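You operate a simulated robot arm through the tools that you are given. There is no shell and no other tool.

Carry out the task below with a simulated robot arm. There is one attempt and no reset: what you move stays moved.

Task
Take the green sign with orange band and put it on the white card with purple edge. Then put the tin with teal lid and green band on the deck beside the coil. Then pull the drawer marked cards open. Do these in the order given. Set down upright: green sign with orange band.

Only the result counts: the job must be done as asked and must still hold three seconds after the hand-in. Knocking over, shifting, dropping, spilling or breaking anything else fails it. A push-on lid holds only when it is set on centred and level and pressed home; a screw cap is set on level and turned clockwise until tight.

Robot
A 7-joint arm with a two-finger parallel gripper on a trunk, on a base that moves. Base frame: it is fixed to the floor where the robot stands at the start and does not move with it; the origin is under the middle of the robot, x ahead of it, y to its left, z up. Units: mm, degrees, N and s.
With the tool pointing down near the work surface it reaches from about 100 to 760 mm from the robot's upright axis, wherever it stands. Its first joint turns from -166.0 to 166.0 degrees. Places, roughly: deck beside the coil [2200, -1900, 500]; drawer marked cards [-3700, -400, 400]; green sign with orange band [1250, -1750, 500]; tin with teal lid and green band [250, 1250, 1250]; white card with purple edge [1000, -1500, 500]. Payload 3.43 kg.
The tool frame sits at the grasp point between the pads (the TCP): z along the fingers, y along the line on which they close. The tips reach 34 mm beyond it. Largest opening 128 mm; finger width 24, thickness 12; the body of the gripper, 48 by 130 mm, starts 96 mm behind the TCP.
Orientation is told as [roll, pitch, yaw] about the base's x, y, z axes, in that order, counted from this pose: with the fingers straight down and closing along the base's y, the tool's x points along the base's -x, its y along +y and its z along -z.

Tools
- The arm moves only by the tool servo_tool. Its arguments are lists of equal length, an entry for each row: "delta_rot": the turn, a rotation vector about the tool's x, y, z in degrees, a list of three; "xyz": the shift along the tool's x, y, z in m, a list of three; "jaw": the gripper command, from -1 (shut) to 1 (fully open), values between in proportion. In form: {"delta_rot": [[rx, ry, rz], ...], "xyz": [[x, y, z], ...], "jaw": [jaw, ...]}. A call has 1 to 20 rows; each row is the pose to reach, as a shift and turn from the pose commanded when the call began, along the tool's axes at that moment. A row lasts 0.2 s, in which the tool goes at most 50 mm and 8.6 degrees; a call with a longer step from one row to the next is refused whole, and so is a gripper value outside its range. Where a pose cannot be reached the arm comes as near as it can. A force on the tool above 40 N (or 10 N above the force at the start of the call, whichever is more), or a blocked arm, ends the call early, and 0.2 s more pass. The fingers move at their own pace (about 153 mm/s each) and stop on an object; they squeeze with about 43 N. The grip force told is the motor's: it shows also when the fingers shut on nothing. Time passes only in rows, and 0.2 s behind the last, so rows that repeat a pose let the fingers close. It gives the time, the measured TCP pose, the force on the tool (base axes), the opening and the grip force at its end, in the units of the frame above (readings bear some noise), with the torque about the TCP (base axes, N m) and any sound that the robot's microphone picked up.
- Cameras (640 x 400 px; columns grow to the right, rows downward): "scene" is now at [184.2, 1.5, 1558.4]; the picture's right is [0.01, -1.00, 0.00], its down [-0.71, -0.01, -0.70] and it looks along [0.70, 0.01, -0.71] (base axes); focal length 263 px, centre (320, 200). "wrist" rides on the gripper at [76, -11, -160] in the tool frame; the picture's right is [0.15, 0.99, 0.00], its down [-0.88, 0.13, -0.46] and it looks along [-0.45, 0.07, 0.89] (tool axes); focal length 234 px, centre (320, 200). There is no depth. A picture from a camera that has moved, and an enlarged one, comes with that camera's place and axes in the base frame and with its lens.
- camera(camera): a new picture of that camera. No time passes.
- base_move(legs): drives the robot by 1 to 6 legs, each [ahead, turn to the left] in mm and degrees, along the robot's own axes; the way and the turn of a leg run together, so that a leg with both is an arc; at most 1500 mm and 180 degrees a leg. The arm and the cameras ride along, it lands a little off, and it stops where it bumps. It gives what a move gives.
- turn_head(pan, tilt): turns the head with the scene camera to pan (to the left, within 132 degrees either way) and tilt (down, from -29 to 69), counted from straight ahead of the robot. It gives what a move gives.
- enlarge(camera, box): a new picture of the part [left, top, right, bottom] of that camera's present view, enlarged. No time passes.
- sign_off(): hands the job in; it is judged then, once.

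Nothing tells you exact positions but the pictures and the camera data. Unless the task says otherwise, let go and move clear before handing in.

The tools are called after "Request:" as name(argument=value, ...) on one line, values as JSON. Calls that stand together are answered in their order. servo_tool: Moves the arm, as the interface text tells. Its arguments: {"type":"object","properties":{"delta_rot":{"type":"array"},"xyz":{"type":"array"},"jaw":{"type":"array"}},"required":["delta_rot","xyz","jaw"]} The other tools are called the same way: base_move (legs) drives the base; turn_head (pan, tilt) turns the head that bears the scene camera; camera (camera) takes a picture; enlarge (camera, box) takes an enlarged picture of a part of a camera's view; sign_off () hands the job in.

At the start:

```text
clock: 0.0
tool_pos: [450.0, 142.7, 718.3]
tcp_rot: [0.1, 0.0, 0.0]
force: [1.7, -0.5, 0.1]
torque: [0.0, 0.02, -0.02]
gripper_width: 127.9
grasp_force: 0.1
robot x, y, heading: [0.7, 2.2, 0.1]
head pan, tilt (commanded): [0.6, 45.5]
```

scene: 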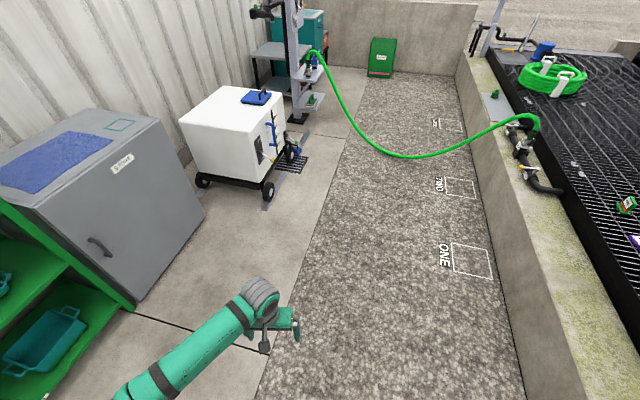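
wrist: 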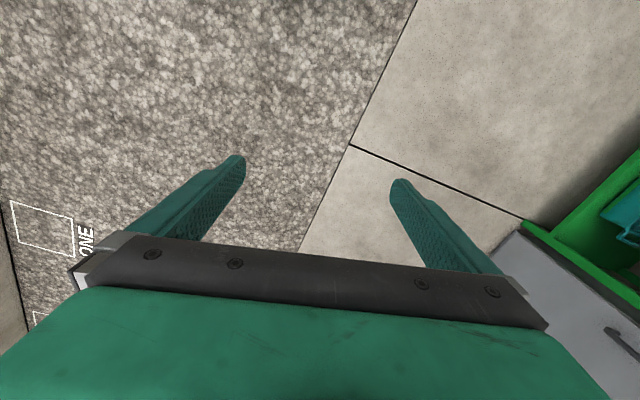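

I see an outdoor yard with a grey cabinet on the left, a black mesh deck on the right with a green coil of hose, and a small sign at the far right. I'll look around with the head before moving.

Request:
turn_head(pan=-55, tilt=35)

Request:
camera(camera="scene")

Request:
turn_head(pan=75, tilt=30)

Request:
camera(camera="scene")

Request:
turn_head(pan=130, tilt=25)

Request:
camera(camera="scene")

Request:
turn_head(pan=-130, tilt=25)

Request:
camera(camera="scene")

```text
clock: 1.2
tool_pos: [449.5, 142.7, 718.4]
tcp_rot: [0.1, 0.0, 0.0]
force: [-0.1, 0.8, -0.2]
torque: [0.04, 0.02, 0.01]
gripper_width: 128.1
grasp_force: 0.0
robot x, y, heading: [3.0, -2.8, -0.1]
head pan, tilt (commanded): [-55.0, 35.0]
```

```text
taken
camera scene: at [153.8, -71.5, 1573.9], right [-0.82, -0.57, 0.0], down [-0.33, 0.47, -0.82], along [0.47, -0.67, -0.57], focal length 263 px, centre (320, 200)
```

scene: 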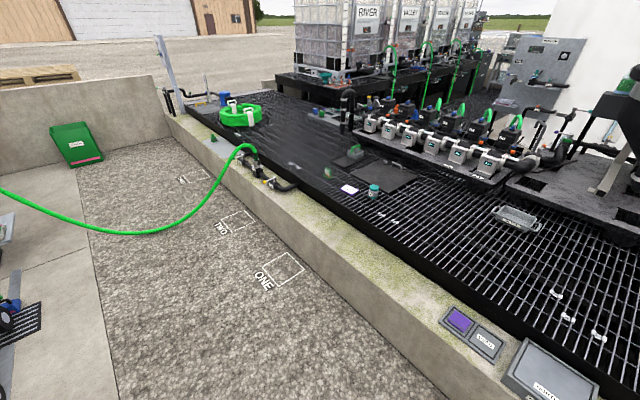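

```text
clock: 3.4
tool_pos: [448.7, 143.2, 719.1]
tcp_rot: [-0.1, -0.1, 0.0]
force: [0.7, 0.3, -0.1]
torque: [0.02, 0.0, 0.01]
gripper_width: 128.0
grasp_force: 0.1
robot x, y, heading: [1.3, -1.5, 0.1]
head pan, tilt (commanded): [75.0, 30.0]
```

```text
taken
camera scene: at [126.7, 88.0, 1581.7], right [0.97, -0.26, 0.0], down [-0.13, -0.48, -0.87], along [0.22, 0.84, -0.5], focal length 263 px, centre (320, 200)
```

scene: 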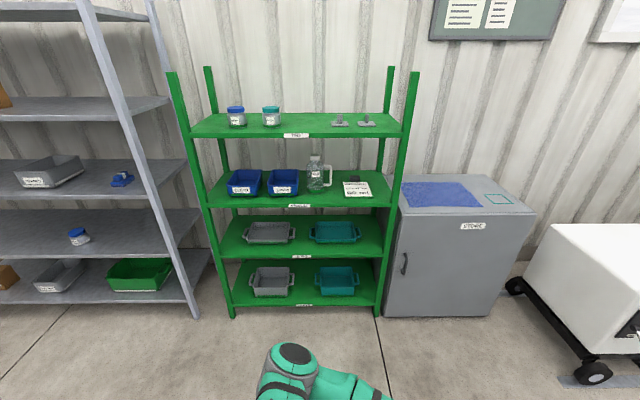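

```text
clock: 4.6
tool_pos: [448.7, 143.4, 718.9]
tcp_rot: [0.0, 0.1, -0.1]
force: [-0.2, 0.3, -0.8]
torque: [0.0, 0.04, -0.05]
gripper_width: 128.1
grasp_force: 0.2
robot x, y, heading: [4.6, -1.3, -0.1]
head pan, tilt (commanded): [130.0, 25.0]
```

```text
taken
camera scene: at [44.1, 71.3, 1589.7], right [0.77, 0.64, 0.0], down [0.27, -0.32, -0.91], along [-0.58, 0.69, -0.42], focal length 263 px, centre (320, 200)
```

scene: 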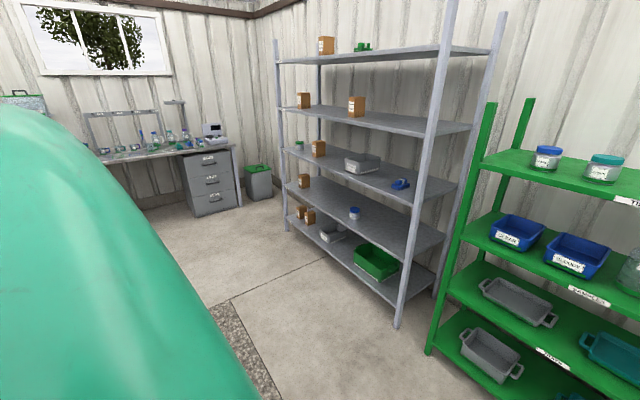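

```text
clock: 8.2
tool_pos: [449.7, 143.3, 717.9]
tcp_rot: [0.1, 0.0, 0.0]
force: [-0.2, 0.0, -0.5]
torque: [-0.01, 0.02, 0.0]
gripper_width: 128.1
grasp_force: 0.1
robot x, y, heading: [1.1, -0.0, 0.1]
head pan, tilt (commanded): [-130.0, 25.0]
```

```text
taken
camera scene: at [44.1, -70.0, 1589.7], right [-0.77, 0.64, 0.0], down [0.27, 0.32, -0.91], along [-0.58, -0.69, -0.42], focal length 263 px, centre (320, 200)
```

scene: 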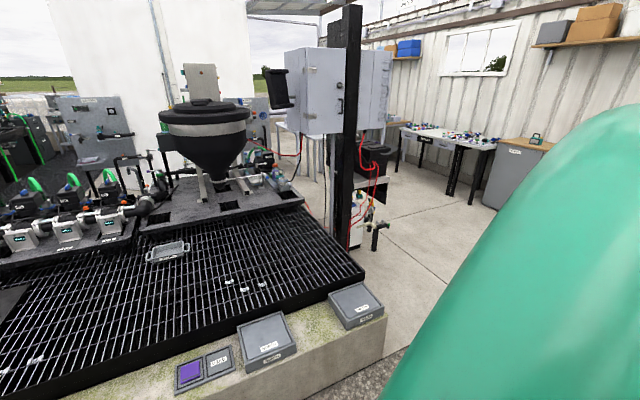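

The deck lies to the right, with the card, a jar and a small sign on it; the tins stand on top of the green shelf to the left. I'll enlarge those regions.

Request:
turn_head(pan=-55, tilt=35)

Request:
enlarge(camera="scene", box=[280, 100, 440, 220])

Request:
enlarge(camera="scene", box=[160, 60, 320, 180])

Request:
turn_head(pan=75, tilt=30)

Request:
enlarge(camera="scene", box=[180, 80, 420, 220])

Request:
turn_head(pan=130, tilt=25)

Request:
enlarge(camera="scene", box=[80, 100, 280, 220])

```text
clock: 9.7
tool_pos: [449.6, 144.0, 717.0]
tcp_rot: [0.0, -0.1, 0.1]
force: [0.0, -0.4, -0.2]
torque: [-0.01, 0.02, -0.03]
gripper_width: 128.1
grasp_force: 0.1
robot x, y, heading: [0.2, 3.8, 0.0]
head pan, tilt (commanded): [-55.0, 35.0]
```

```text
3.33 times, centred on (360, 160) of scene
camera zoom: at [153.7, -71.6, 1573.9], right [-0.82, -0.57, 0.0], down [-0.33, 0.47, -0.82], along [0.47, -0.67, -0.57], focal length 877 px, centre (187, 333)
```

zoom: 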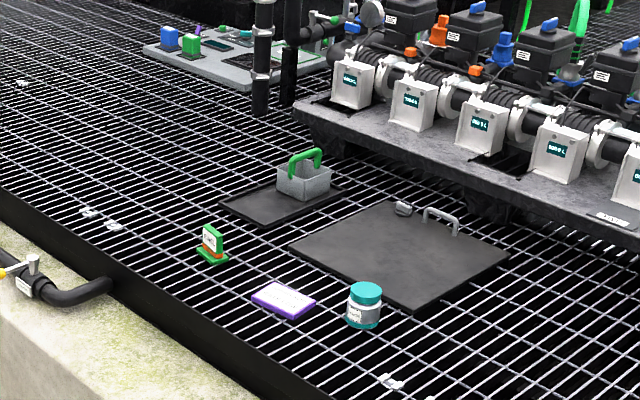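

```text
3.33 times, centred on (240, 120) of scene
camera zoom: at [153.7, -71.6, 1573.9], right [-0.82, -0.57, 0.0], down [-0.33, 0.47, -0.82], along [0.47, -0.67, -0.57], focal length 877 px, centre (587, 467)
```

zoom: 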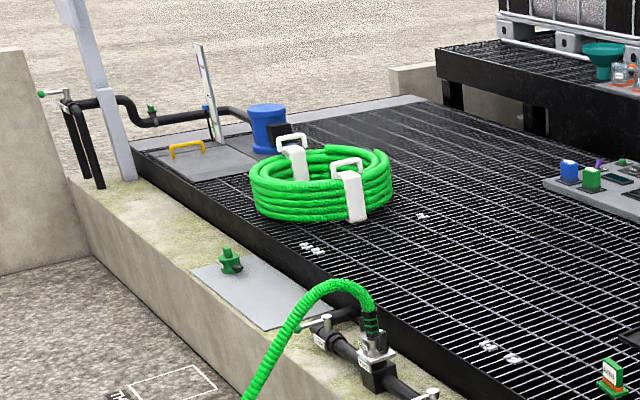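

```text
clock: 11.8
tool_pos: [449.6, 142.5, 717.2]
tcp_rot: [-0.1, 0.1, 0.0]
force: [-0.1, -0.2, -0.2]
torque: [0.01, -0.01, 0.01]
gripper_width: 127.7
grasp_force: 0.1
robot x, y, heading: [0.2, -0.1, 0.2]
head pan, tilt (commanded): [75.0, 30.0]
```

```text
2.67 times, centred on (300, 150) of scene
camera zoom: at [126.7, 88.0, 1581.7], right [0.97, -0.26, 0.0], down [-0.13, -0.48, -0.87], along [0.22, 0.84, -0.5], focal length 702 px, centre (373, 333)
```

zoom: 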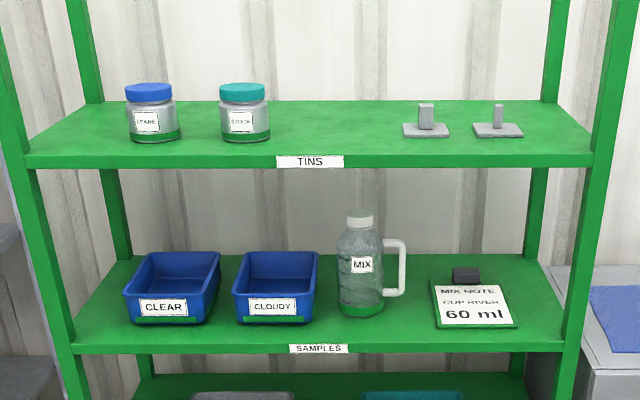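

```text
clock: 13.1
tool_pos: [449.0, 143.6, 719.5]
tcp_rot: [0.0, 0.0, 0.0]
force: [0.1, 0.2, -0.3]
torque: [-0.02, -0.01, -0.01]
gripper_width: 127.8
grasp_force: 0.0
robot x, y, heading: [1.8, -0.0, 0.1]
head pan, tilt (commanded): [130.0, 25.0]
```

```text
3.20 times, centred on (180, 160) of scene
camera zoom: at [44.1, 71.3, 1589.7], right [0.77, 0.64, 0.0], down [0.27, -0.32, -0.91], along [-0.58, 0.69, -0.42], focal length 842 px, centre (768, 328)
```

zoom: 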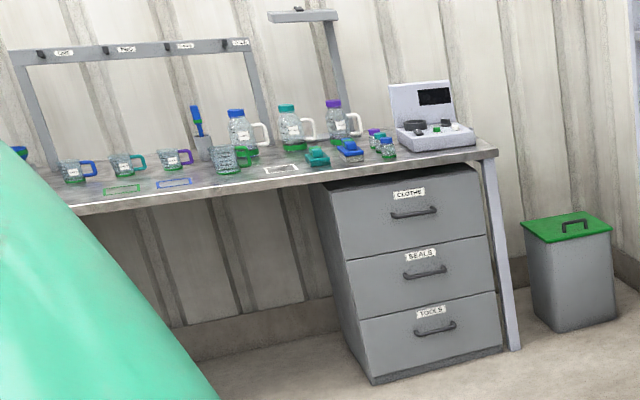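

The tin wanted is the "STOCK" one on the top green shelf, which has a teal lid and a green band. The jar on the deck has a grey band, so it is not the one. I'll check the robot's own footprint and the hose before driving.

Request:
turn_head(pan=-60, tilt=69)

Request:
camera(camera="scene")

Request:
turn_head(pan=-15, tilt=20)

Request:
camera(camera="scene")

Request:
enlarge(camera="scene", box=[240, 100, 480, 250])

```text
clock: 15.9
tool_pos: [450.5, 142.8, 718.1]
tcp_rot: [0.0, 0.0, -0.1]
force: [-0.1, 0.9, 0.2]
torque: [0.02, -0.01, 0.0]
gripper_width: 127.9
grasp_force: 0.1
robot x, y, heading: [0.4, -1.8, 0.1]
head pan, tilt (commanded): [-60.0, 68.8]
```

```text
taken
camera scene: at [131.2, -47.8, 1530.2], right [-0.87, -0.5, 0.0], down [-0.47, 0.81, -0.36], along [0.18, -0.31, -0.93], focal length 263 px, centre (320, 200)
```

scene: 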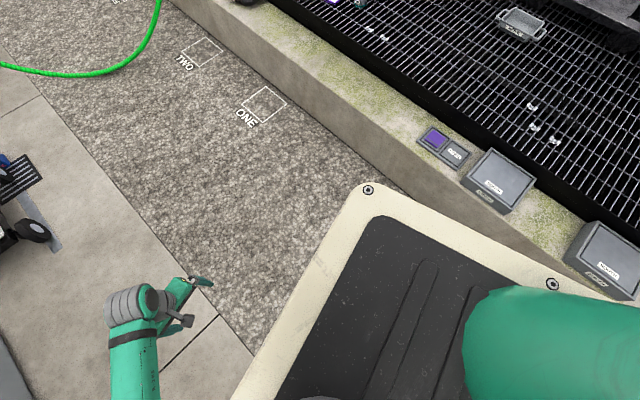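

```text
clock: 17.0
tool_pos: [449.5, 142.4, 718.3]
tcp_rot: [0.0, 0.0, -0.1]
force: [-0.7, 1.1, 0.6]
torque: [0.02, 0.01, -0.02]
gripper_width: 128.0
grasp_force: 0.2
robot x, y, heading: [2.1, -0.6, 0.2]
head pan, tilt (commanded): [-15.0, 20.0]
```

```text
taken
camera scene: at [193.2, -23.5, 1597.7], right [-0.26, -0.97, 0.0], down [-0.33, 0.09, -0.94], along [0.91, -0.24, -0.34], focal length 263 px, centre (320, 200)
```

scene: 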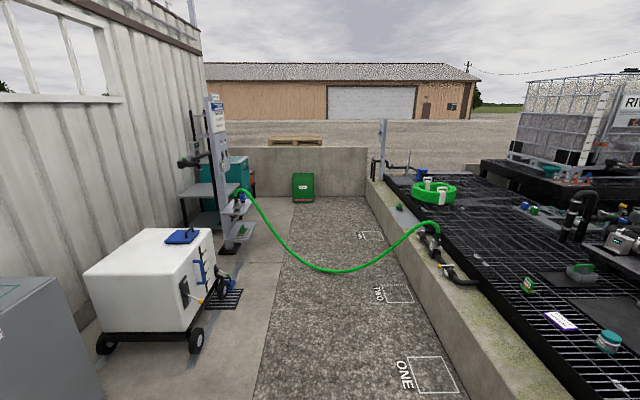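

```text
2.67 times, centred on (360, 175) of scene
camera zoom: at [193.2, -23.5, 1597.7], right [-0.26, -0.97, 0.0], down [-0.33, 0.09, -0.94], along [0.91, -0.24, -0.34], focal length 702 px, centre (213, 267)
```

zoom: 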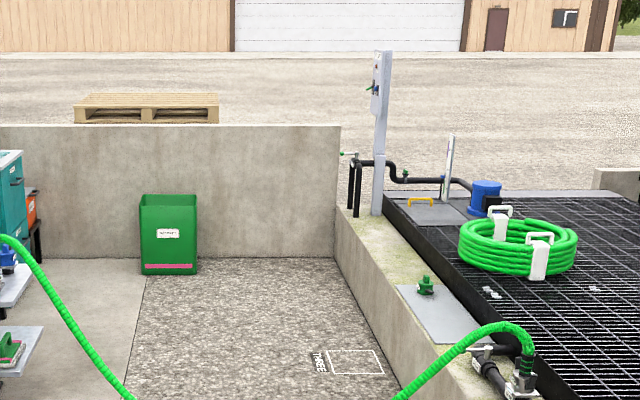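

The robot's own body fills part of the downward view, so I need its footprint and the hose's position before driving. I'll take more downward pictures.

Request:
turn_head(pan=0, tilt=69)

Request:
camera(camera="scene")

Request:
turn_head(pan=-100, tilt=65)

Request:
camera(camera="scene")

Request:
turn_head(pan=100, tilt=65)

Request:
camera(camera="scene")

```text
clock: 18.2
tool_pos: [449.2, 142.6, 718.0]
tcp_rot: [-0.1, 0.0, 0.0]
force: [-0.9, -0.4, 0.3]
torque: [-0.01, -0.01, 0.02]
gripper_width: 128.1
grasp_force: 0.0
robot x, y, heading: [4.0, -2.4, -0.1]
head pan, tilt (commanded): [0.0, 68.8]
```

```text
taken
camera scene: at [159.2, 0.6, 1530.3], right [0.0, -1.0, 0.0], down [-0.93, 0.0, -0.36], along [0.36, 0.0, -0.93], focal length 263 px, centre (320, 200)
```

scene: 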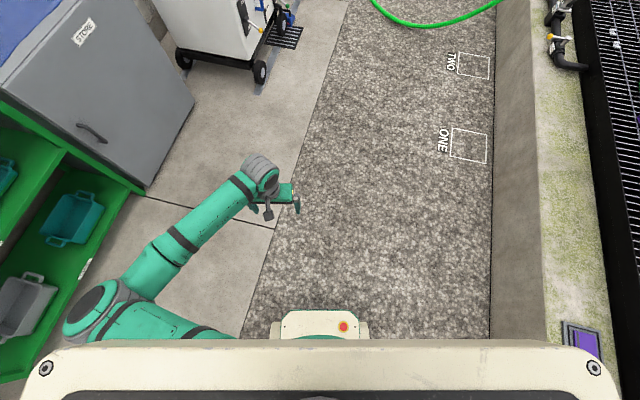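

```text
clock: 20.0
tool_pos: [449.5, 143.6, 719.5]
tcp_rot: [0.0, 0.0, 0.0]
force: [0.0, -0.2, -0.1]
torque: [0.02, 0.02, 0.01]
gripper_width: 128.0
grasp_force: 0.0
robot x, y, heading: [-0.0, 4.0, 0.0]
head pan, tilt (commanded): [-100.0, 65.0]
```

```text
taken
camera scene: at [92.8, -59.2, 1534.1], right [-0.98, 0.17, 0.0], down [0.16, 0.89, -0.42], along [-0.07, -0.42, -0.91], focal length 263 px, centre (320, 200)
```

scene: 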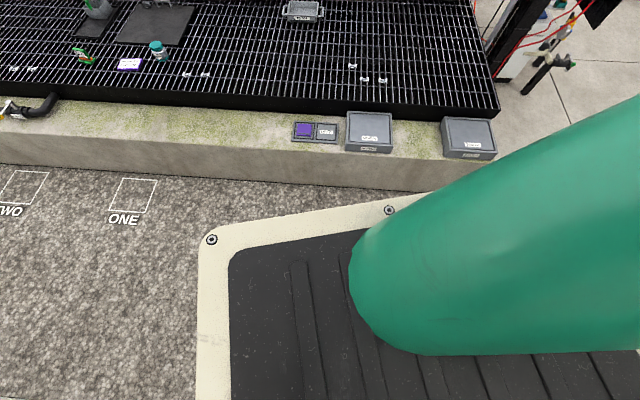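

```text
clock: 22.9
tool_pos: [448.1, 142.7, 718.2]
tcp_rot: [0.0, 0.0, 0.0]
force: [0.6, 1.1, 0.7]
torque: [-0.02, -0.02, 0.0]
gripper_width: 128.1
grasp_force: 0.0
robot x, y, heading: [-3.1, 1.5, 0.0]
head pan, tilt (commanded): [100.0, 65.0]
```

```text
taken
camera scene: at [92.8, 60.4, 1534.0], right [0.98, 0.17, 0.0], down [0.16, -0.89, -0.42], along [-0.07, 0.42, -0.91], focal length 263 px, centre (320, 200)
```

scene: 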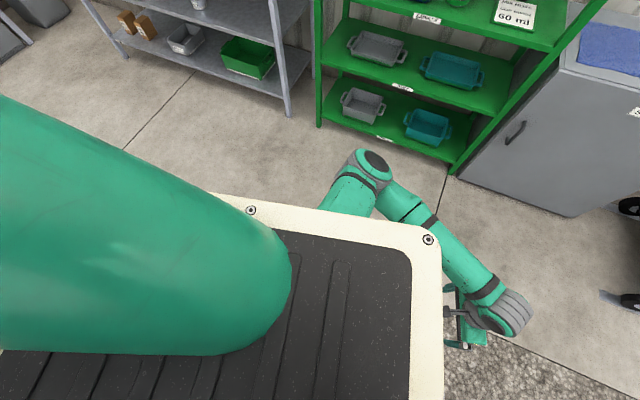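

The cream plate is only the top of the trunk, just under the head, and the base below it is compact. The green hose hangs across the gravel near square TWO, so I'll stay on the near side of it and drive to beside square ONE, facing the deck.

Request:
base_move(legs=[[0, -38.5], [1400, 0], [0, -66.5]])

Request:
turn_head(pan=0, tilt=45)

Request:
camera(camera="scene")

Request:
camera(camera="wrist")

```text
clock: 31.9
tool_pos: [1548.7, -1034.9, 718.1]
tcp_rot: [0.0, -0.1, -38.0]
force: [0.0, 0.4, 0.5]
torque: [0.02, 0.01, 0.0]
gripper_width: 128.2
grasp_force: 0.0
robot x, y, heading: [1105.1, -873.7, -38.2]
head pan, tilt (commanded): [100.0, 65.0]
stopped in leg 2: the robot was blocked; the commanded pose is now the measured one
```

```text
clock: 33.7
tool_pos: [1548.1, -1036.8, 717.5]
tcp_rot: [-0.1, -0.1, -38.0]
force: [0.1, -0.2, 1.0]
torque: [-0.02, 0.02, 0.0]
gripper_width: 128.0
grasp_force: 0.1
robot x, y, heading: [1103.4, -873.0, -38.2]
head pan, tilt (commanded): [0.0, 45.0]
```

```text
taken
camera scene: at [1251.8, -985.6, 1559.1], right [-0.62, -0.79, 0.0], down [-0.56, 0.43, -0.71], along [0.56, -0.43, -0.71], focal length 263 px, centre (320, 200)
```

scene: 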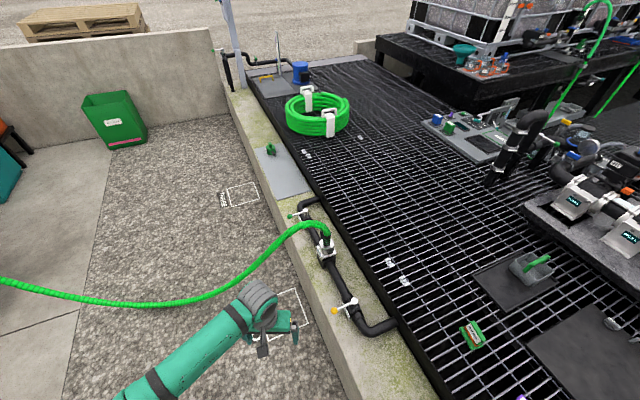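

```text
taken
camera wrist: at [1481.9, -997.6, 878.5], right [0.49, 0.87, 0.0], down [0.77, -0.44, 0.46], along [0.4, -0.23, -0.89], focal length 234 px, centre (320, 200)
```

wrist: 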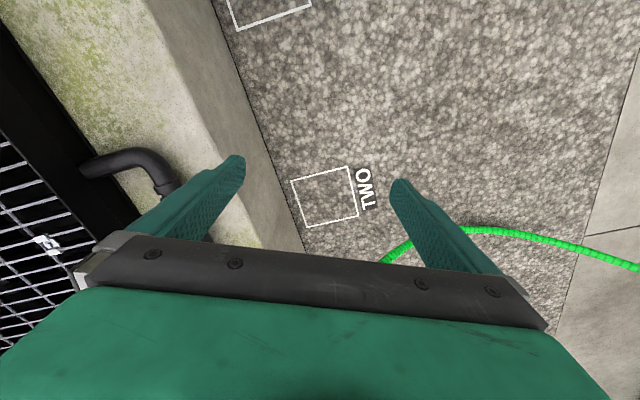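

The base just touched the wall but nothing else moved, and the two views agree that the deck top is at about z=500. I'll back off, line up with the wall (which runs at about -15°), and turn to face the deck near square ONE.

Request:
base_move(legs=[[-150, 0], [0, 23], [240, 0], [0, -90], [80, 0]])

Request:
turn_head(pan=0, tilt=50)

Request:
camera(camera="scene")

Request:
camera(camera="wrist")

```text
clock: 42.8
tool_pos: [1212.7, -1388.6, 719.7]
tcp_rot: [0.0, 0.0, -106.2]
force: [-0.8, 0.0, -0.9]
torque: [-0.04, 0.0, -0.02]
gripper_width: 127.9
grasp_force: 0.0
robot x, y, heading: [1200.2, -918.1, -105.6]
head pan, tilt (commanded): [0.0, 45.0]
```

```text
clock: 43.5
tool_pos: [1214.7, -1387.3, 718.3]
tcp_rot: [0.1, 0.0, -106.1]
force: [0.7, 0.3, 0.3]
torque: [0.01, 0.01, 0.0]
gripper_width: 128.1
grasp_force: 0.1
robot x, y, heading: [1203.4, -916.7, -105.9]
head pan, tilt (commanded): [0.0, 50.0]
```

```text
taken
camera scene: at [1150.6, -1090.8, 1552.2], right [-0.96, 0.27, 0.0], down [0.21, 0.74, -0.64], along [-0.17, -0.62, -0.77], focal length 263 px, centre (320, 200)
```

scene: 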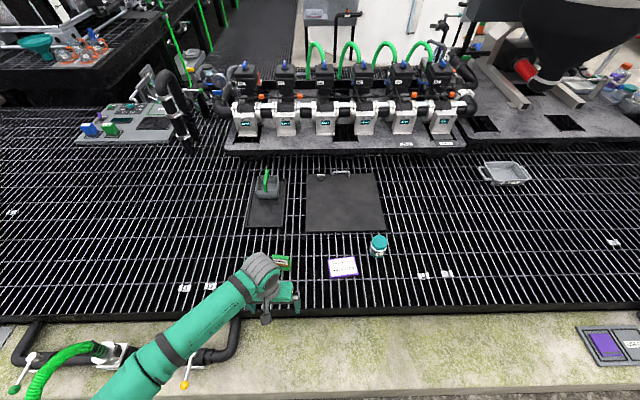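

```text
taken
camera wrist: at [1224.1, -1311.4, 878.5], right [0.99, -0.13, 0.0], down [-0.12, -0.88, 0.46], along [-0.06, -0.45, -0.89], focal length 234 px, centre (320, 200)
```

wrist: 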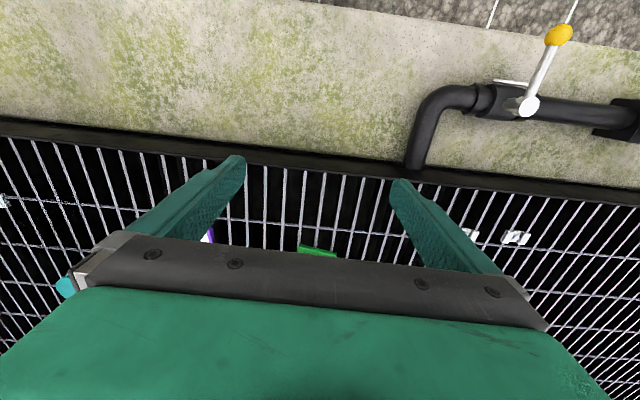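

I'm at the deck facing it: the sign is right by the gripper, and the card and the grey-band jar are just beyond. I'll enlarge to measure them.

Request:
enlarge(camera="scene", box=[240, 220, 400, 320])

Request:
enlarge(camera="scene", box=[0, 240, 240, 400])

```text
4.00 times, centred on (320, 270) of scene
camera zoom: at [1150.6, -1090.8, 1552.2], right [-0.96, 0.27, 0.0], down [0.21, 0.74, -0.64], along [-0.17, -0.62, -0.77], focal length 1053 px, centre (320, -80)
```

zoom: 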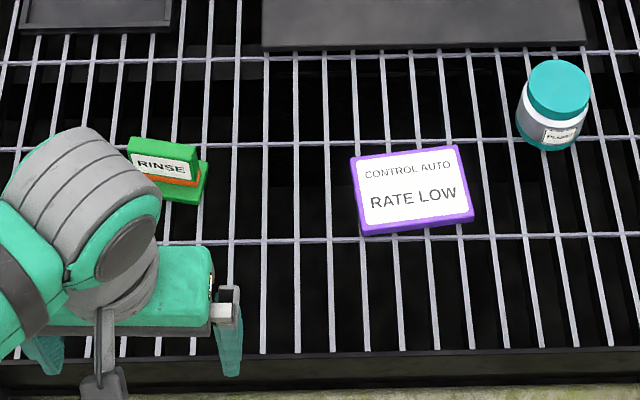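

```text
2.50 times, centred on (120, 320) of scene
camera zoom: at [1150.6, -1090.8, 1552.2], right [-0.96, 0.27, 0.0], down [0.21, 0.74, -0.64], along [-0.17, -0.62, -0.77], focal length 658 px, centre (820, -100)
```

zoom: 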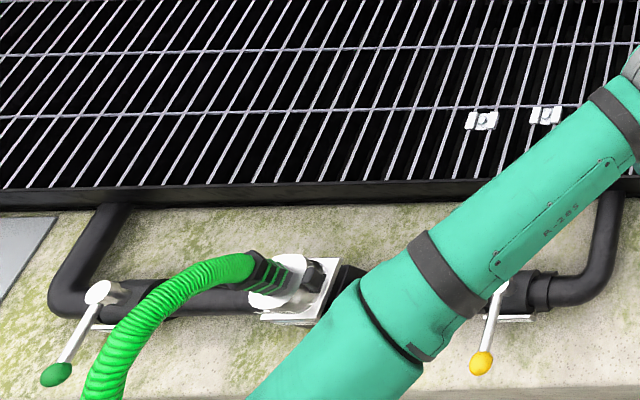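

The sign "RINSE" stands on the grating facing me, and the card "CONTROL AUTO / RATE LOW" lies about 240 mm to its right. I'll raise the arm and move it out over the sign for a wrist view.

Request:
servo_tool(delta_rot=[[0, 0, 0], [0, 0, 0], [0, 0, 0], [0, 0, 0]], xyz=[[-0.02, 0, -0.04], [-0.04, 0, -0.08], [-0.06, 0, -0.12], [-0.08, 0, -0.14]], jaw=[1, 1, 1, 1])

Request:
camera(camera="wrist")

Request:
camera(camera="scene")

```text
clock: 44.5
tool_pos: [1190.8, -1466.3, 858.0]
tcp_rot: [0.0, 0.0, -106.1]
force: [-0.3, 0.9, -0.2]
torque: [0.0, -0.05, -0.01]
gripper_width: 128.2
grasp_force: 0.1
robot x, y, heading: [1201.4, -917.5, -105.7]
head pan, tilt (commanded): [0.0, 50.0]
```

```text
taken
camera wrist: at [1201.0, -1388.7, 1018.5], right [0.99, -0.13, 0.0], down [-0.12, -0.88, 0.46], along [-0.06, -0.45, -0.89], focal length 234 px, centre (320, 200)
```

wrist: 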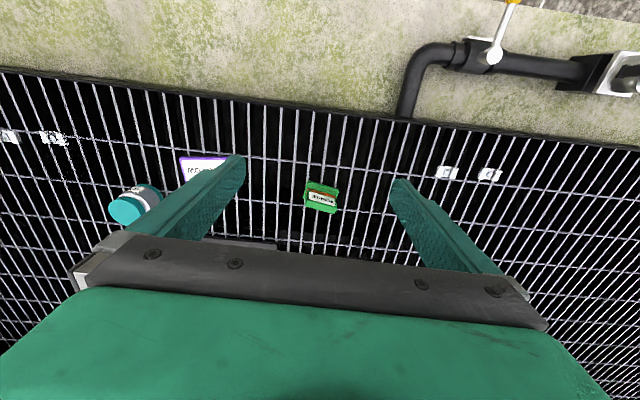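

```text
taken
camera scene: at [1150.6, -1090.7, 1552.2], right [-0.96, 0.27, 0.0], down [0.21, 0.74, -0.64], along [-0.17, -0.62, -0.77], focal length 263 px, centre (320, 200)
```

scene: 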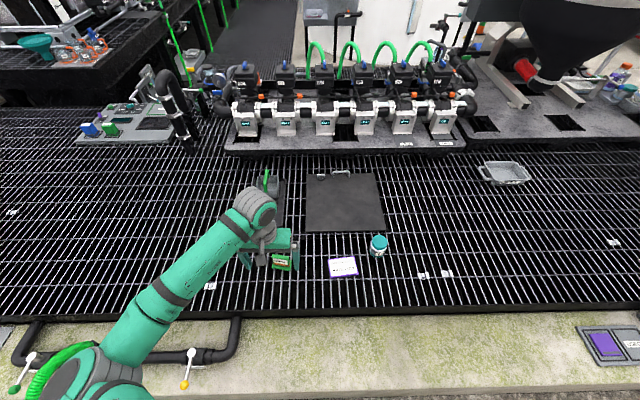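

Request:
enlarge(camera="wrist", box=[240, 150, 400, 250])

Request:
enlarge(camera="scene", box=[250, 230, 370, 305])

Request:
enlarge(camera="wrist", box=[100, 120, 260, 240])

```text
4.00 times, centred on (320, 200) of wrist
camera zoom: at [1201.0, -1388.7, 1018.5], right [0.99, -0.13, 0.0], down [-0.12, -0.88, 0.46], along [-0.06, -0.45, -0.89], focal length 937 px, centre (320, 200)
```

zoom: 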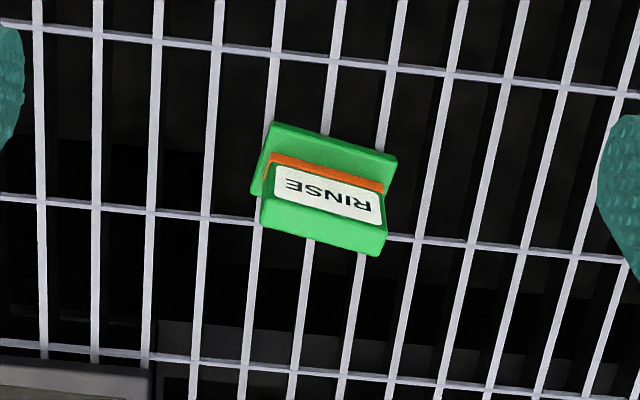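

```text
5.33 times, centred on (310, 268) of scene
camera zoom: at [1150.6, -1090.7, 1552.2], right [-0.96, 0.27, 0.0], down [0.21, 0.74, -0.64], along [-0.17, -0.62, -0.77], focal length 1404 px, centre (373, -160)
```

zoom: 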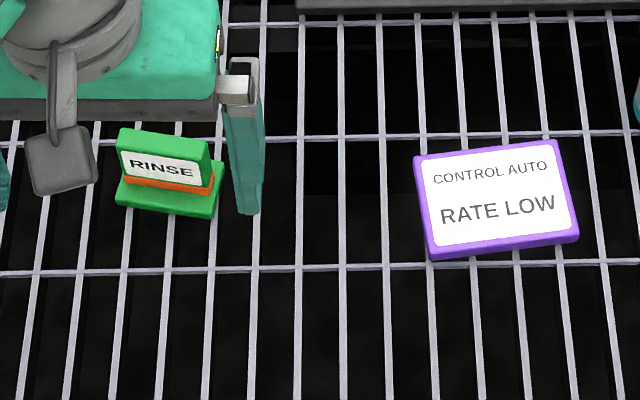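

```text
3.33 times, centred on (180, 180) of wrist
camera zoom: at [1201.0, -1388.7, 1018.5], right [0.99, -0.13, 0.0], down [-0.12, -0.88, 0.46], along [-0.06, -0.45, -0.89], focal length 781 px, centre (787, 267)
```

zoom: 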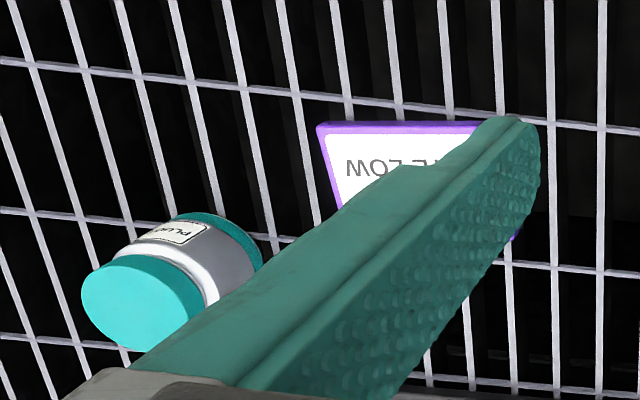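

The sign is about 77 mm wide and 75 mm tall, centred near (1171, -1627) and turned to about -25°. The card is centred near (927, -1546). I'll move above the sign with the fingers closing along its width, then check by wrist camera.

Request:
servo_tool(delta_rot=[[0, 0, 1.4], [0, 0, 2.9], [0, 0, 4.3], [0, 0, 5.7], [0, 0, 7.2], [0, 0, 8.6], [0, 0, 8.6]], xyz=[[-0.0267, 0.0042, 0.0297], [-0.0533, 0.0085, 0.0593], [-0.08, 0.0127, 0.089], [-0.1066, 0.017, 0.1187], [-0.1333, 0.0212, 0.1483], [-0.16, 0.0255, 0.178], [-0.16, 0.0255, 0.178]], jaw=[1, 1, 1, 1, 1, 1, 1])

Request:
camera(camera="wrist")

Request:
enlarge(camera="scene", box=[230, 210, 390, 310])

```text
clock: 46.0
tool_pos: [1171.7, -1625.4, 680.1]
tcp_rot: [0.0, -0.1, -114.8]
force: [0.0, -0.6, -0.3]
torque: [-0.03, -0.01, -0.01]
gripper_width: 128.1
grasp_force: 0.2
robot x, y, heading: [1204.3, -917.3, -105.7]
head pan, tilt (commanded): [0.0, 50.0]
```

```text
taken
camera wrist: at [1193.4, -1550.4, 839.9], right [0.96, -0.28, 0.0], down [-0.25, -0.85, 0.46], along [-0.13, -0.44, -0.89], focal length 234 px, centre (320, 200)
```

wrist: 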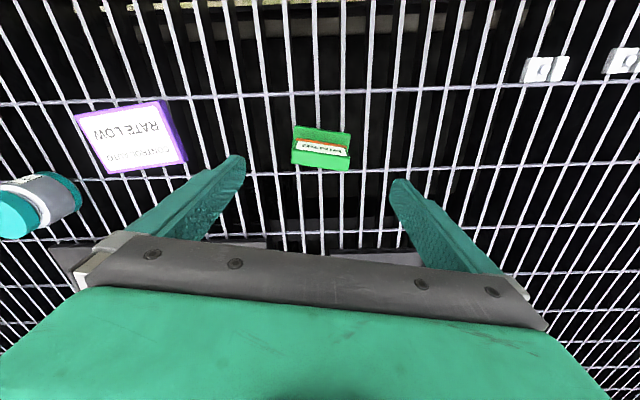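

```text
4.00 times, centred on (310, 260) of scene
camera zoom: at [1150.6, -1090.8, 1552.2], right [-0.96, 0.27, 0.0], down [0.21, 0.74, -0.64], along [-0.17, -0.62, -0.77], focal length 1053 px, centre (360, -40)
```

zoom: 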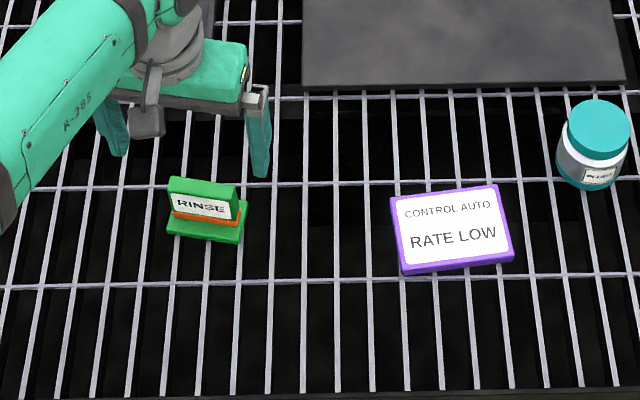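

Request:
enlarge(camera="wrist", box=[240, 100, 400, 200])

Request:
enlarge(camera="wrist", box=[40, 60, 240, 200])

Request:
enlarge(camera="scene", box=[260, 240, 320, 280])

```text
4.00 times, centred on (320, 150) of wrist
camera zoom: at [1193.4, -1550.4, 839.9], right [0.96, -0.28, 0.0], down [-0.25, -0.85, 0.46], along [-0.13, -0.44, -0.89], focal length 937 px, centre (320, 400)
```

zoom: 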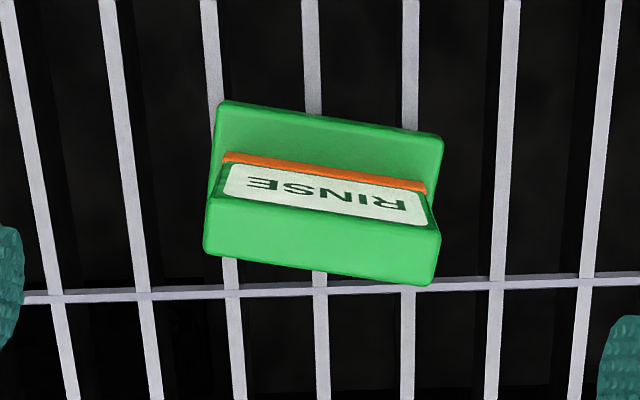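

```text
2.86 times, centred on (140, 130) of wrist
camera zoom: at [1193.4, -1550.4, 839.9], right [0.96, -0.28, 0.0], down [-0.25, -0.85, 0.46], along [-0.13, -0.44, -0.89], focal length 669 px, centre (834, 400)
```

zoom: 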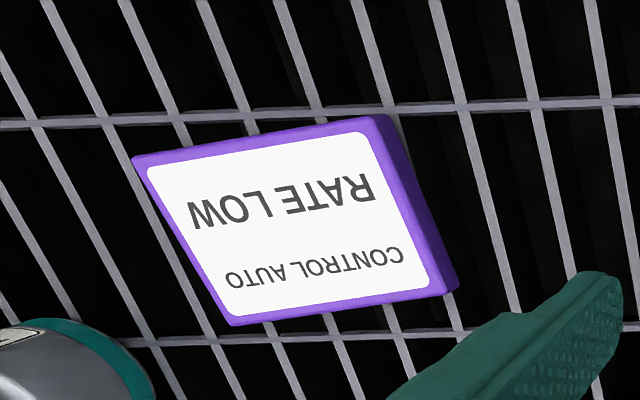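

```text
10.00 times, centred on (290, 260) of scene
camera zoom: at [1150.6, -1090.8, 1552.2], right [-0.96, 0.27, 0.0], down [0.21, 0.74, -0.64], along [-0.17, -0.62, -0.77], focal length 2632 px, centre (620, -400)
```

zoom: 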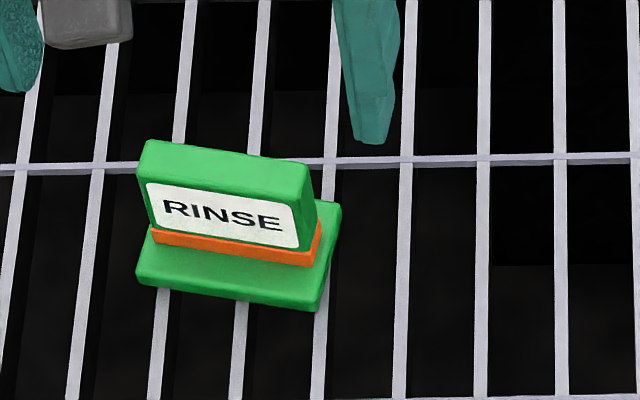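

The wrist view confirms the sign centre at about (1171.5, -1630) with its top near z=575, aligned with the tool yaw. I'll lower straight down so the tips stay just above its base plate.

Request:
servo_tool(delta_rot=[[0, 0, 0], [0, 0, 0], [0, 0, 0], [0, 0, 0], [0, 0, 0]], xyz=[[-0.0043, 0.0017, 0.035], [-0.0043, 0.0017, 0.07], [-0.0043, 0.0017, 0.1], [-0.0043, 0.0017, 0.122], [-0.0043, 0.0017, 0.122]], jaw=[1, 1, 1, 1, 1])

Request:
camera(camera="wrist")

Request:
enlarge(camera="scene", box=[250, 220, 350, 290])

```text
clock: 47.2
tool_pos: [1171.0, -1630.2, 557.2]
tcp_rot: [0.0, 0.0, -114.8]
force: [0.7, -0.4, 0.1]
torque: [0.0, 0.02, 0.02]
gripper_width: 127.7
grasp_force: 0.1
robot x, y, heading: [1199.8, -913.3, -105.6]
head pan, tilt (commanded): [0.0, 50.0]
```

```text
taken
camera wrist: at [1192.4, -1555.4, 717.3], right [0.96, -0.28, 0.0], down [-0.25, -0.85, 0.46], along [-0.13, -0.44, -0.89], focal length 234 px, centre (320, 200)
```

wrist: 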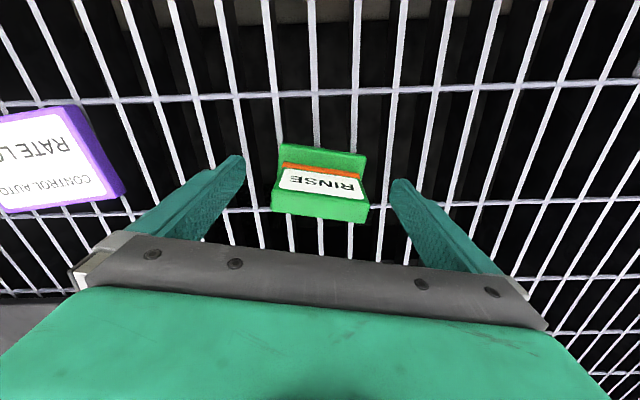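

```text
5.71 times, centred on (300, 255) of scene
camera zoom: at [1150.6, -1090.8, 1552.2], right [-0.96, 0.27, 0.0], down [0.21, 0.74, -0.64], along [-0.17, -0.62, -0.77], focal length 1504 px, centre (434, -114)
```

zoom: 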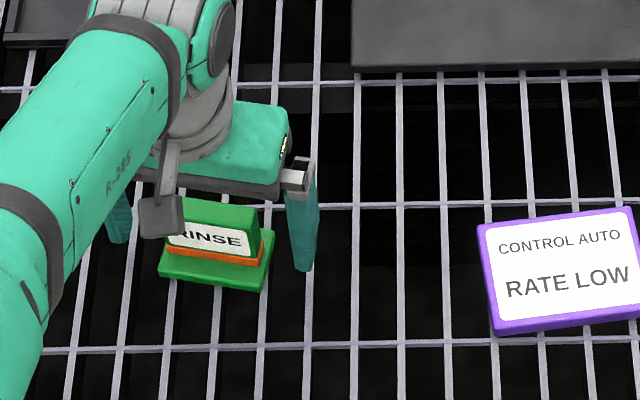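

The sign sits centred between the fingers. I'll close on it.

Request:
servo_tool(delta_rot=[[0, 0, 0], [0, 0, 0], [0, 0, 0], [0, 0, 0]], xyz=[[0, 0, 0], [0, 0, 0], [0, 0, 0], [0, 0, 0]], jaw=[0.4, -0.2, -1, -1])

Request:
camera(camera="wrist")

```text
clock: 48.2
tool_pos: [1170.4, -1628.9, 557.6]
tcp_rot: [0.1, 0.0, -114.8]
force: [0.9, -0.4, -0.2]
torque: [0.01, 0.01, -0.01]
gripper_width: 69.5
grasp_force: 42.8
robot x, y, heading: [1201.4, -916.6, -105.9]
head pan, tilt (commanded): [0.0, 50.0]
```

```text
taken
camera wrist: at [1192.4, -1555.4, 717.5], right [0.96, -0.28, 0.0], down [-0.25, -0.85, 0.46], along [-0.13, -0.44, -0.89], focal length 234 px, centre (320, 200)
```

wrist: 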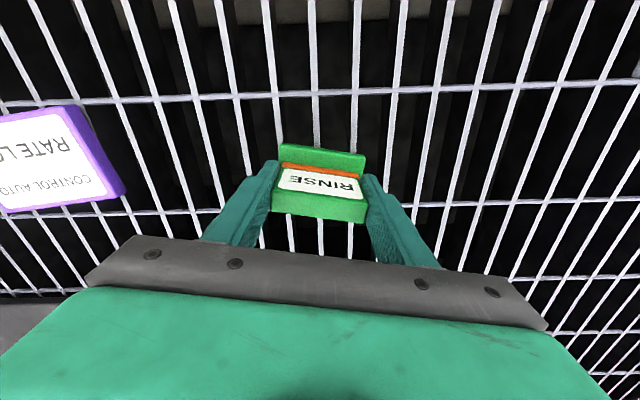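

The gripper holds the sign at 69.5 mm width with full grip force. I'll lift it straight up and check.

Request:
servo_tool(delta_rot=[[0, 0, 0], [0, 0, 0], [0, 0, 0], [0, 0, 0]], xyz=[[0, 0, -0.015], [0, 0, -0.045], [0, 0, -0.08], [0, 0, -0.09]], jaw=[-1, -1, -1, -1])

Request:
camera(camera="wrist")

Request:
enlarge(camera="scene", box=[240, 210, 400, 310])

Request:
enlarge(camera="wrist", box=[0, 80, 200, 220])

```text
clock: 49.2
tool_pos: [1170.7, -1629.4, 647.4]
tcp_rot: [0.1, 0.0, -114.9]
force: [-0.4, 0.3, -1.0]
torque: [-0.01, -0.02, 0.01]
gripper_width: 69.4
grasp_force: 43.0
robot x, y, heading: [1201.0, -916.2, -105.5]
head pan, tilt (commanded): [0.0, 50.0]
```

```text
taken
camera wrist: at [1192.5, -1556.1, 808.6], right [0.96, -0.28, 0.0], down [-0.25, -0.85, 0.46], along [-0.13, -0.44, -0.89], focal length 234 px, centre (320, 200)
```

wrist: 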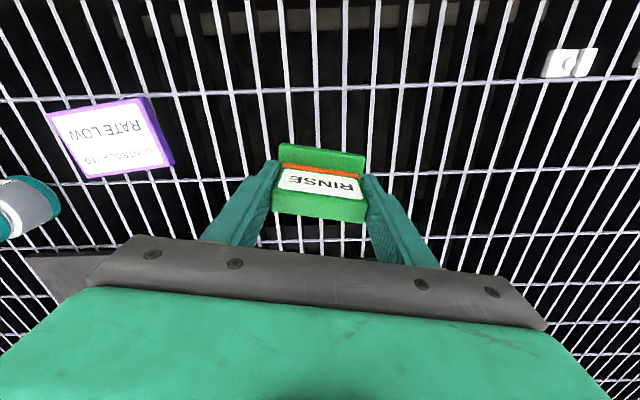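

```text
4.00 times, centred on (320, 260) of scene
camera zoom: at [1150.5, -1090.8, 1552.2], right [-0.96, 0.27, 0.0], down [0.21, 0.74, -0.64], along [-0.17, -0.62, -0.77], focal length 1053 px, centre (320, -40)
```

zoom: 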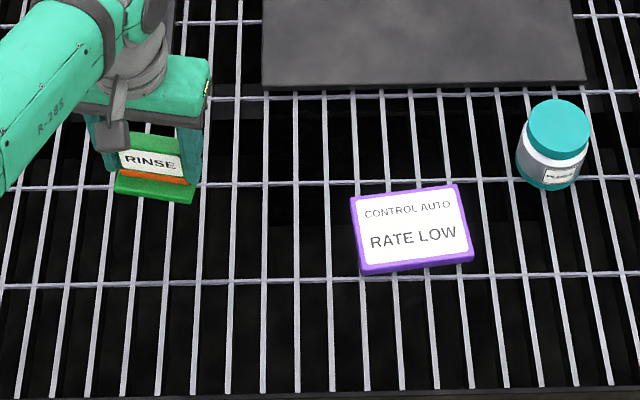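

```text
2.86 times, centred on (100, 150) of wrist
camera zoom: at [1192.5, -1556.1, 808.6], right [0.96, -0.28, 0.0], down [-0.25, -0.85, 0.46], along [-0.13, -0.44, -0.89], focal length 669 px, centre (949, 343)
```

zoom: 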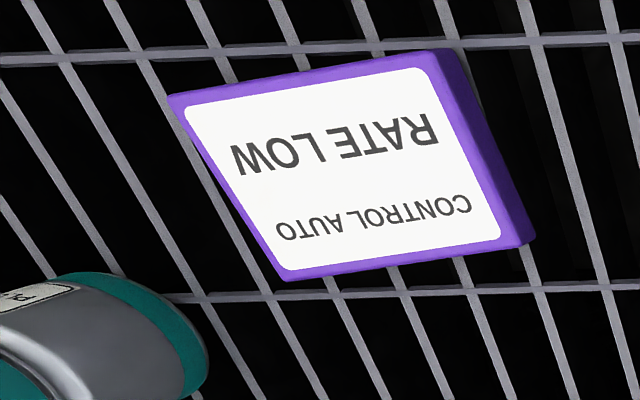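

The sign is lifted cleanly and hangs straight. The card measures about 120×80 mm, centred at (929, -1548), with its top near z=520 and turned to about -8°. I'll carry the sign there at height and align it with the card.

Request:
servo_tool(delta_rot=[[0, 0, -2.8], [0, 0, -5.6], [0, 0, -8.4], [0, 0, -11.2], [0, 0, -14], [0, 0, -16.8], [0, 0, -16.8], [0, 0, -16.8]], xyz=[[-0.0046, -0.0362, 0], [-0.0092, -0.0724, 0], [-0.0138, -0.1086, 0], [-0.0184, -0.1448, 0], [-0.0229, -0.181, 0], [-0.0275, -0.2172, 0], [-0.0275, -0.2535, 0], [-0.0275, -0.2535, 0]], jaw=[-1, -1, -1, -1, -1, -1, -1, -1])

Request:
camera(camera="wrist")

Request:
enlarge(camera="scene", box=[280, 210, 420, 300])

```text
clock: 51.0
tool_pos: [928.8, -1547.8, 647.8]
tcp_rot: [0.0, 0.1, -97.9]
force: [0.8, 0.8, -0.4]
torque: [0.02, -0.04, -0.02]
gripper_width: 69.3
grasp_force: 43.0
robot x, y, heading: [1197.3, -916.8, -105.8]
head pan, tilt (commanded): [0.0, 50.0]
```

```text
taken
camera wrist: at [928.1, -1471.4, 808.6], right [1.0, 0.01, 0.0], down [0.01, -0.89, 0.46], along [0.0, -0.46, -0.89], focal length 234 px, centre (320, 200)
```

wrist: 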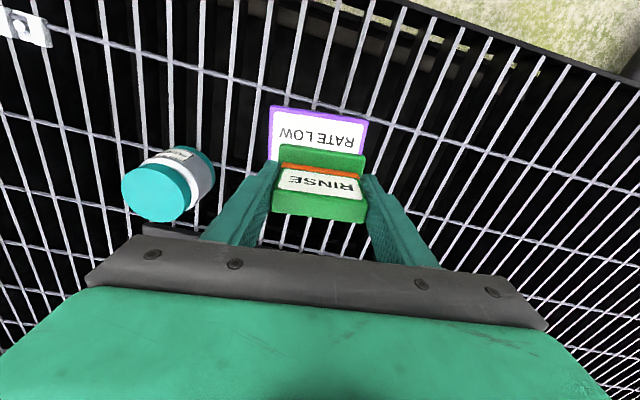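

```text
4.44 times, centred on (350, 255) of scene
camera zoom: at [1150.5, -1090.8, 1552.2], right [-0.96, 0.27, 0.0], down [0.21, 0.74, -0.64], along [-0.17, -0.62, -0.77], focal length 1170 px, centre (187, -44)
```

zoom: 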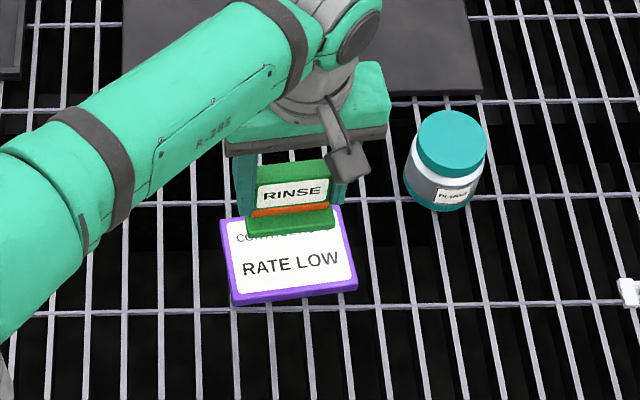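

Request:
enlarge(camera="wrist", box=[240, 90, 400, 230])

```text
2.86 times, centred on (320, 160) of wrist
camera zoom: at [928.1, -1471.4, 808.6], right [1.0, 0.01, 0.0], down [0.01, -0.89, 0.46], along [0.0, -0.46, -0.89], focal length 669 px, centre (320, 314)
```

zoom: 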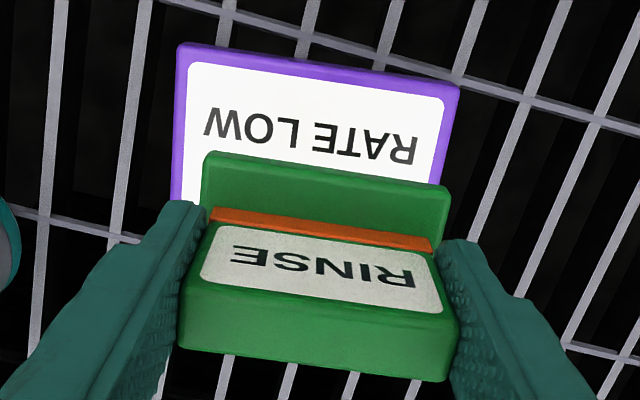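

The sign is directly above the card and aligned with it. I'll lower it to a few millimetres above the card, then feel for contact in small steps.

Request:
servo_tool(delta_rot=[[0, 0, 0], [0, 0, 0], [0, 0, 0], [0, 0, 0]], xyz=[[0, -0.002, 0.03], [0, -0.002, 0.055], [0, -0.002, 0.065], [0, -0.002, 0.066]], jaw=[-1, -1, -1, -1])

Request:
enlarge(camera="scene", box=[300, 230, 400, 300])

Request:
enlarge(camera="wrist", box=[240, 90, 400, 230])

```text
clock: 52.0
tool_pos: [926.2, -1548.9, 582.4]
tcp_rot: [-0.1, 0.0, -98.0]
force: [0.2, -0.4, -1.0]
torque: [-0.02, 0.01, -0.02]
gripper_width: 69.6
grasp_force: 43.2
robot x, y, heading: [1197.1, -916.4, -105.7]
head pan, tilt (commanded): [0.0, 50.0]
```

```text
5.71 times, centred on (350, 265) of scene
camera zoom: at [1150.5, -1090.8, 1552.2], right [-0.96, 0.27, 0.0], down [0.21, 0.74, -0.64], along [-0.17, -0.62, -0.77], focal length 1504 px, centre (149, -171)
```

zoom: 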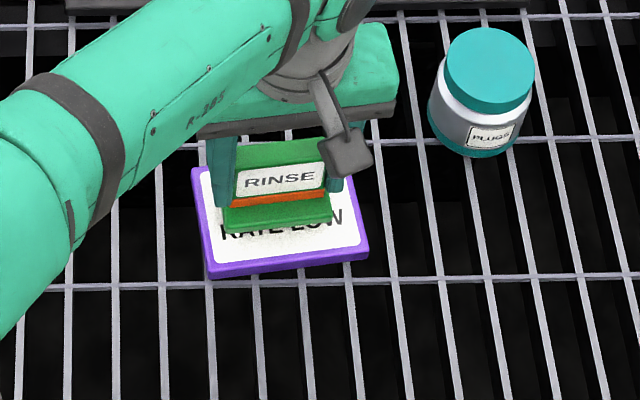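

```text
2.86 times, centred on (320, 160) of wrist
camera zoom: at [926.7, -1471.5, 741.8], right [1.0, 0.01, 0.0], down [0.01, -0.89, 0.46], along [0.0, -0.46, -0.89], focal length 669 px, centre (320, 314)
```

zoom: 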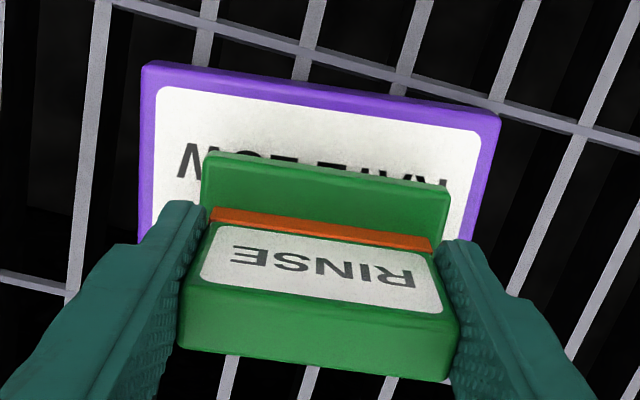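

It's centred over the card with a small gap left. I'll step down slowly and watch the force.

Request:
servo_tool(delta_rot=[[0, 0, 0], [0, 0, 0], [0, 0, 0]], xyz=[[0, 0, 0.0015], [0, 0, 0.003], [0, 0, 0.004]], jaw=[-1, -1, -1])

Request:
servo_tool(delta_rot=[[0, 0, 0], [0, 0, 0], [0, 0, 0]], xyz=[[0, 0, 0.001], [0, 0, 0.002], [0, 0, 0.002]], jaw=[-1, -1, -1])

```text
clock: 52.9
tool_pos: [926.9, -1548.1, 578.9]
tcp_rot: [0.0, -0.1, -98.0]
force: [-1.4, 0.1, 0.0]
torque: [0.01, 0.0, 0.0]
gripper_width: 69.3
grasp_force: 43.1
robot x, y, heading: [1202.9, -915.6, -105.8]
head pan, tilt (commanded): [0.0, 50.0]
```

```text
clock: 53.6
tool_pos: [927.4, -1549.5, 576.8]
tcp_rot: [0.0, 0.1, -98.1]
force: [0.2, 0.4, -0.5]
torque: [0.01, 0.03, 0.02]
gripper_width: 69.4
grasp_force: 43.1
robot x, y, heading: [1200.5, -920.3, -105.5]
head pan, tilt (commanded): [0.0, 50.0]
```

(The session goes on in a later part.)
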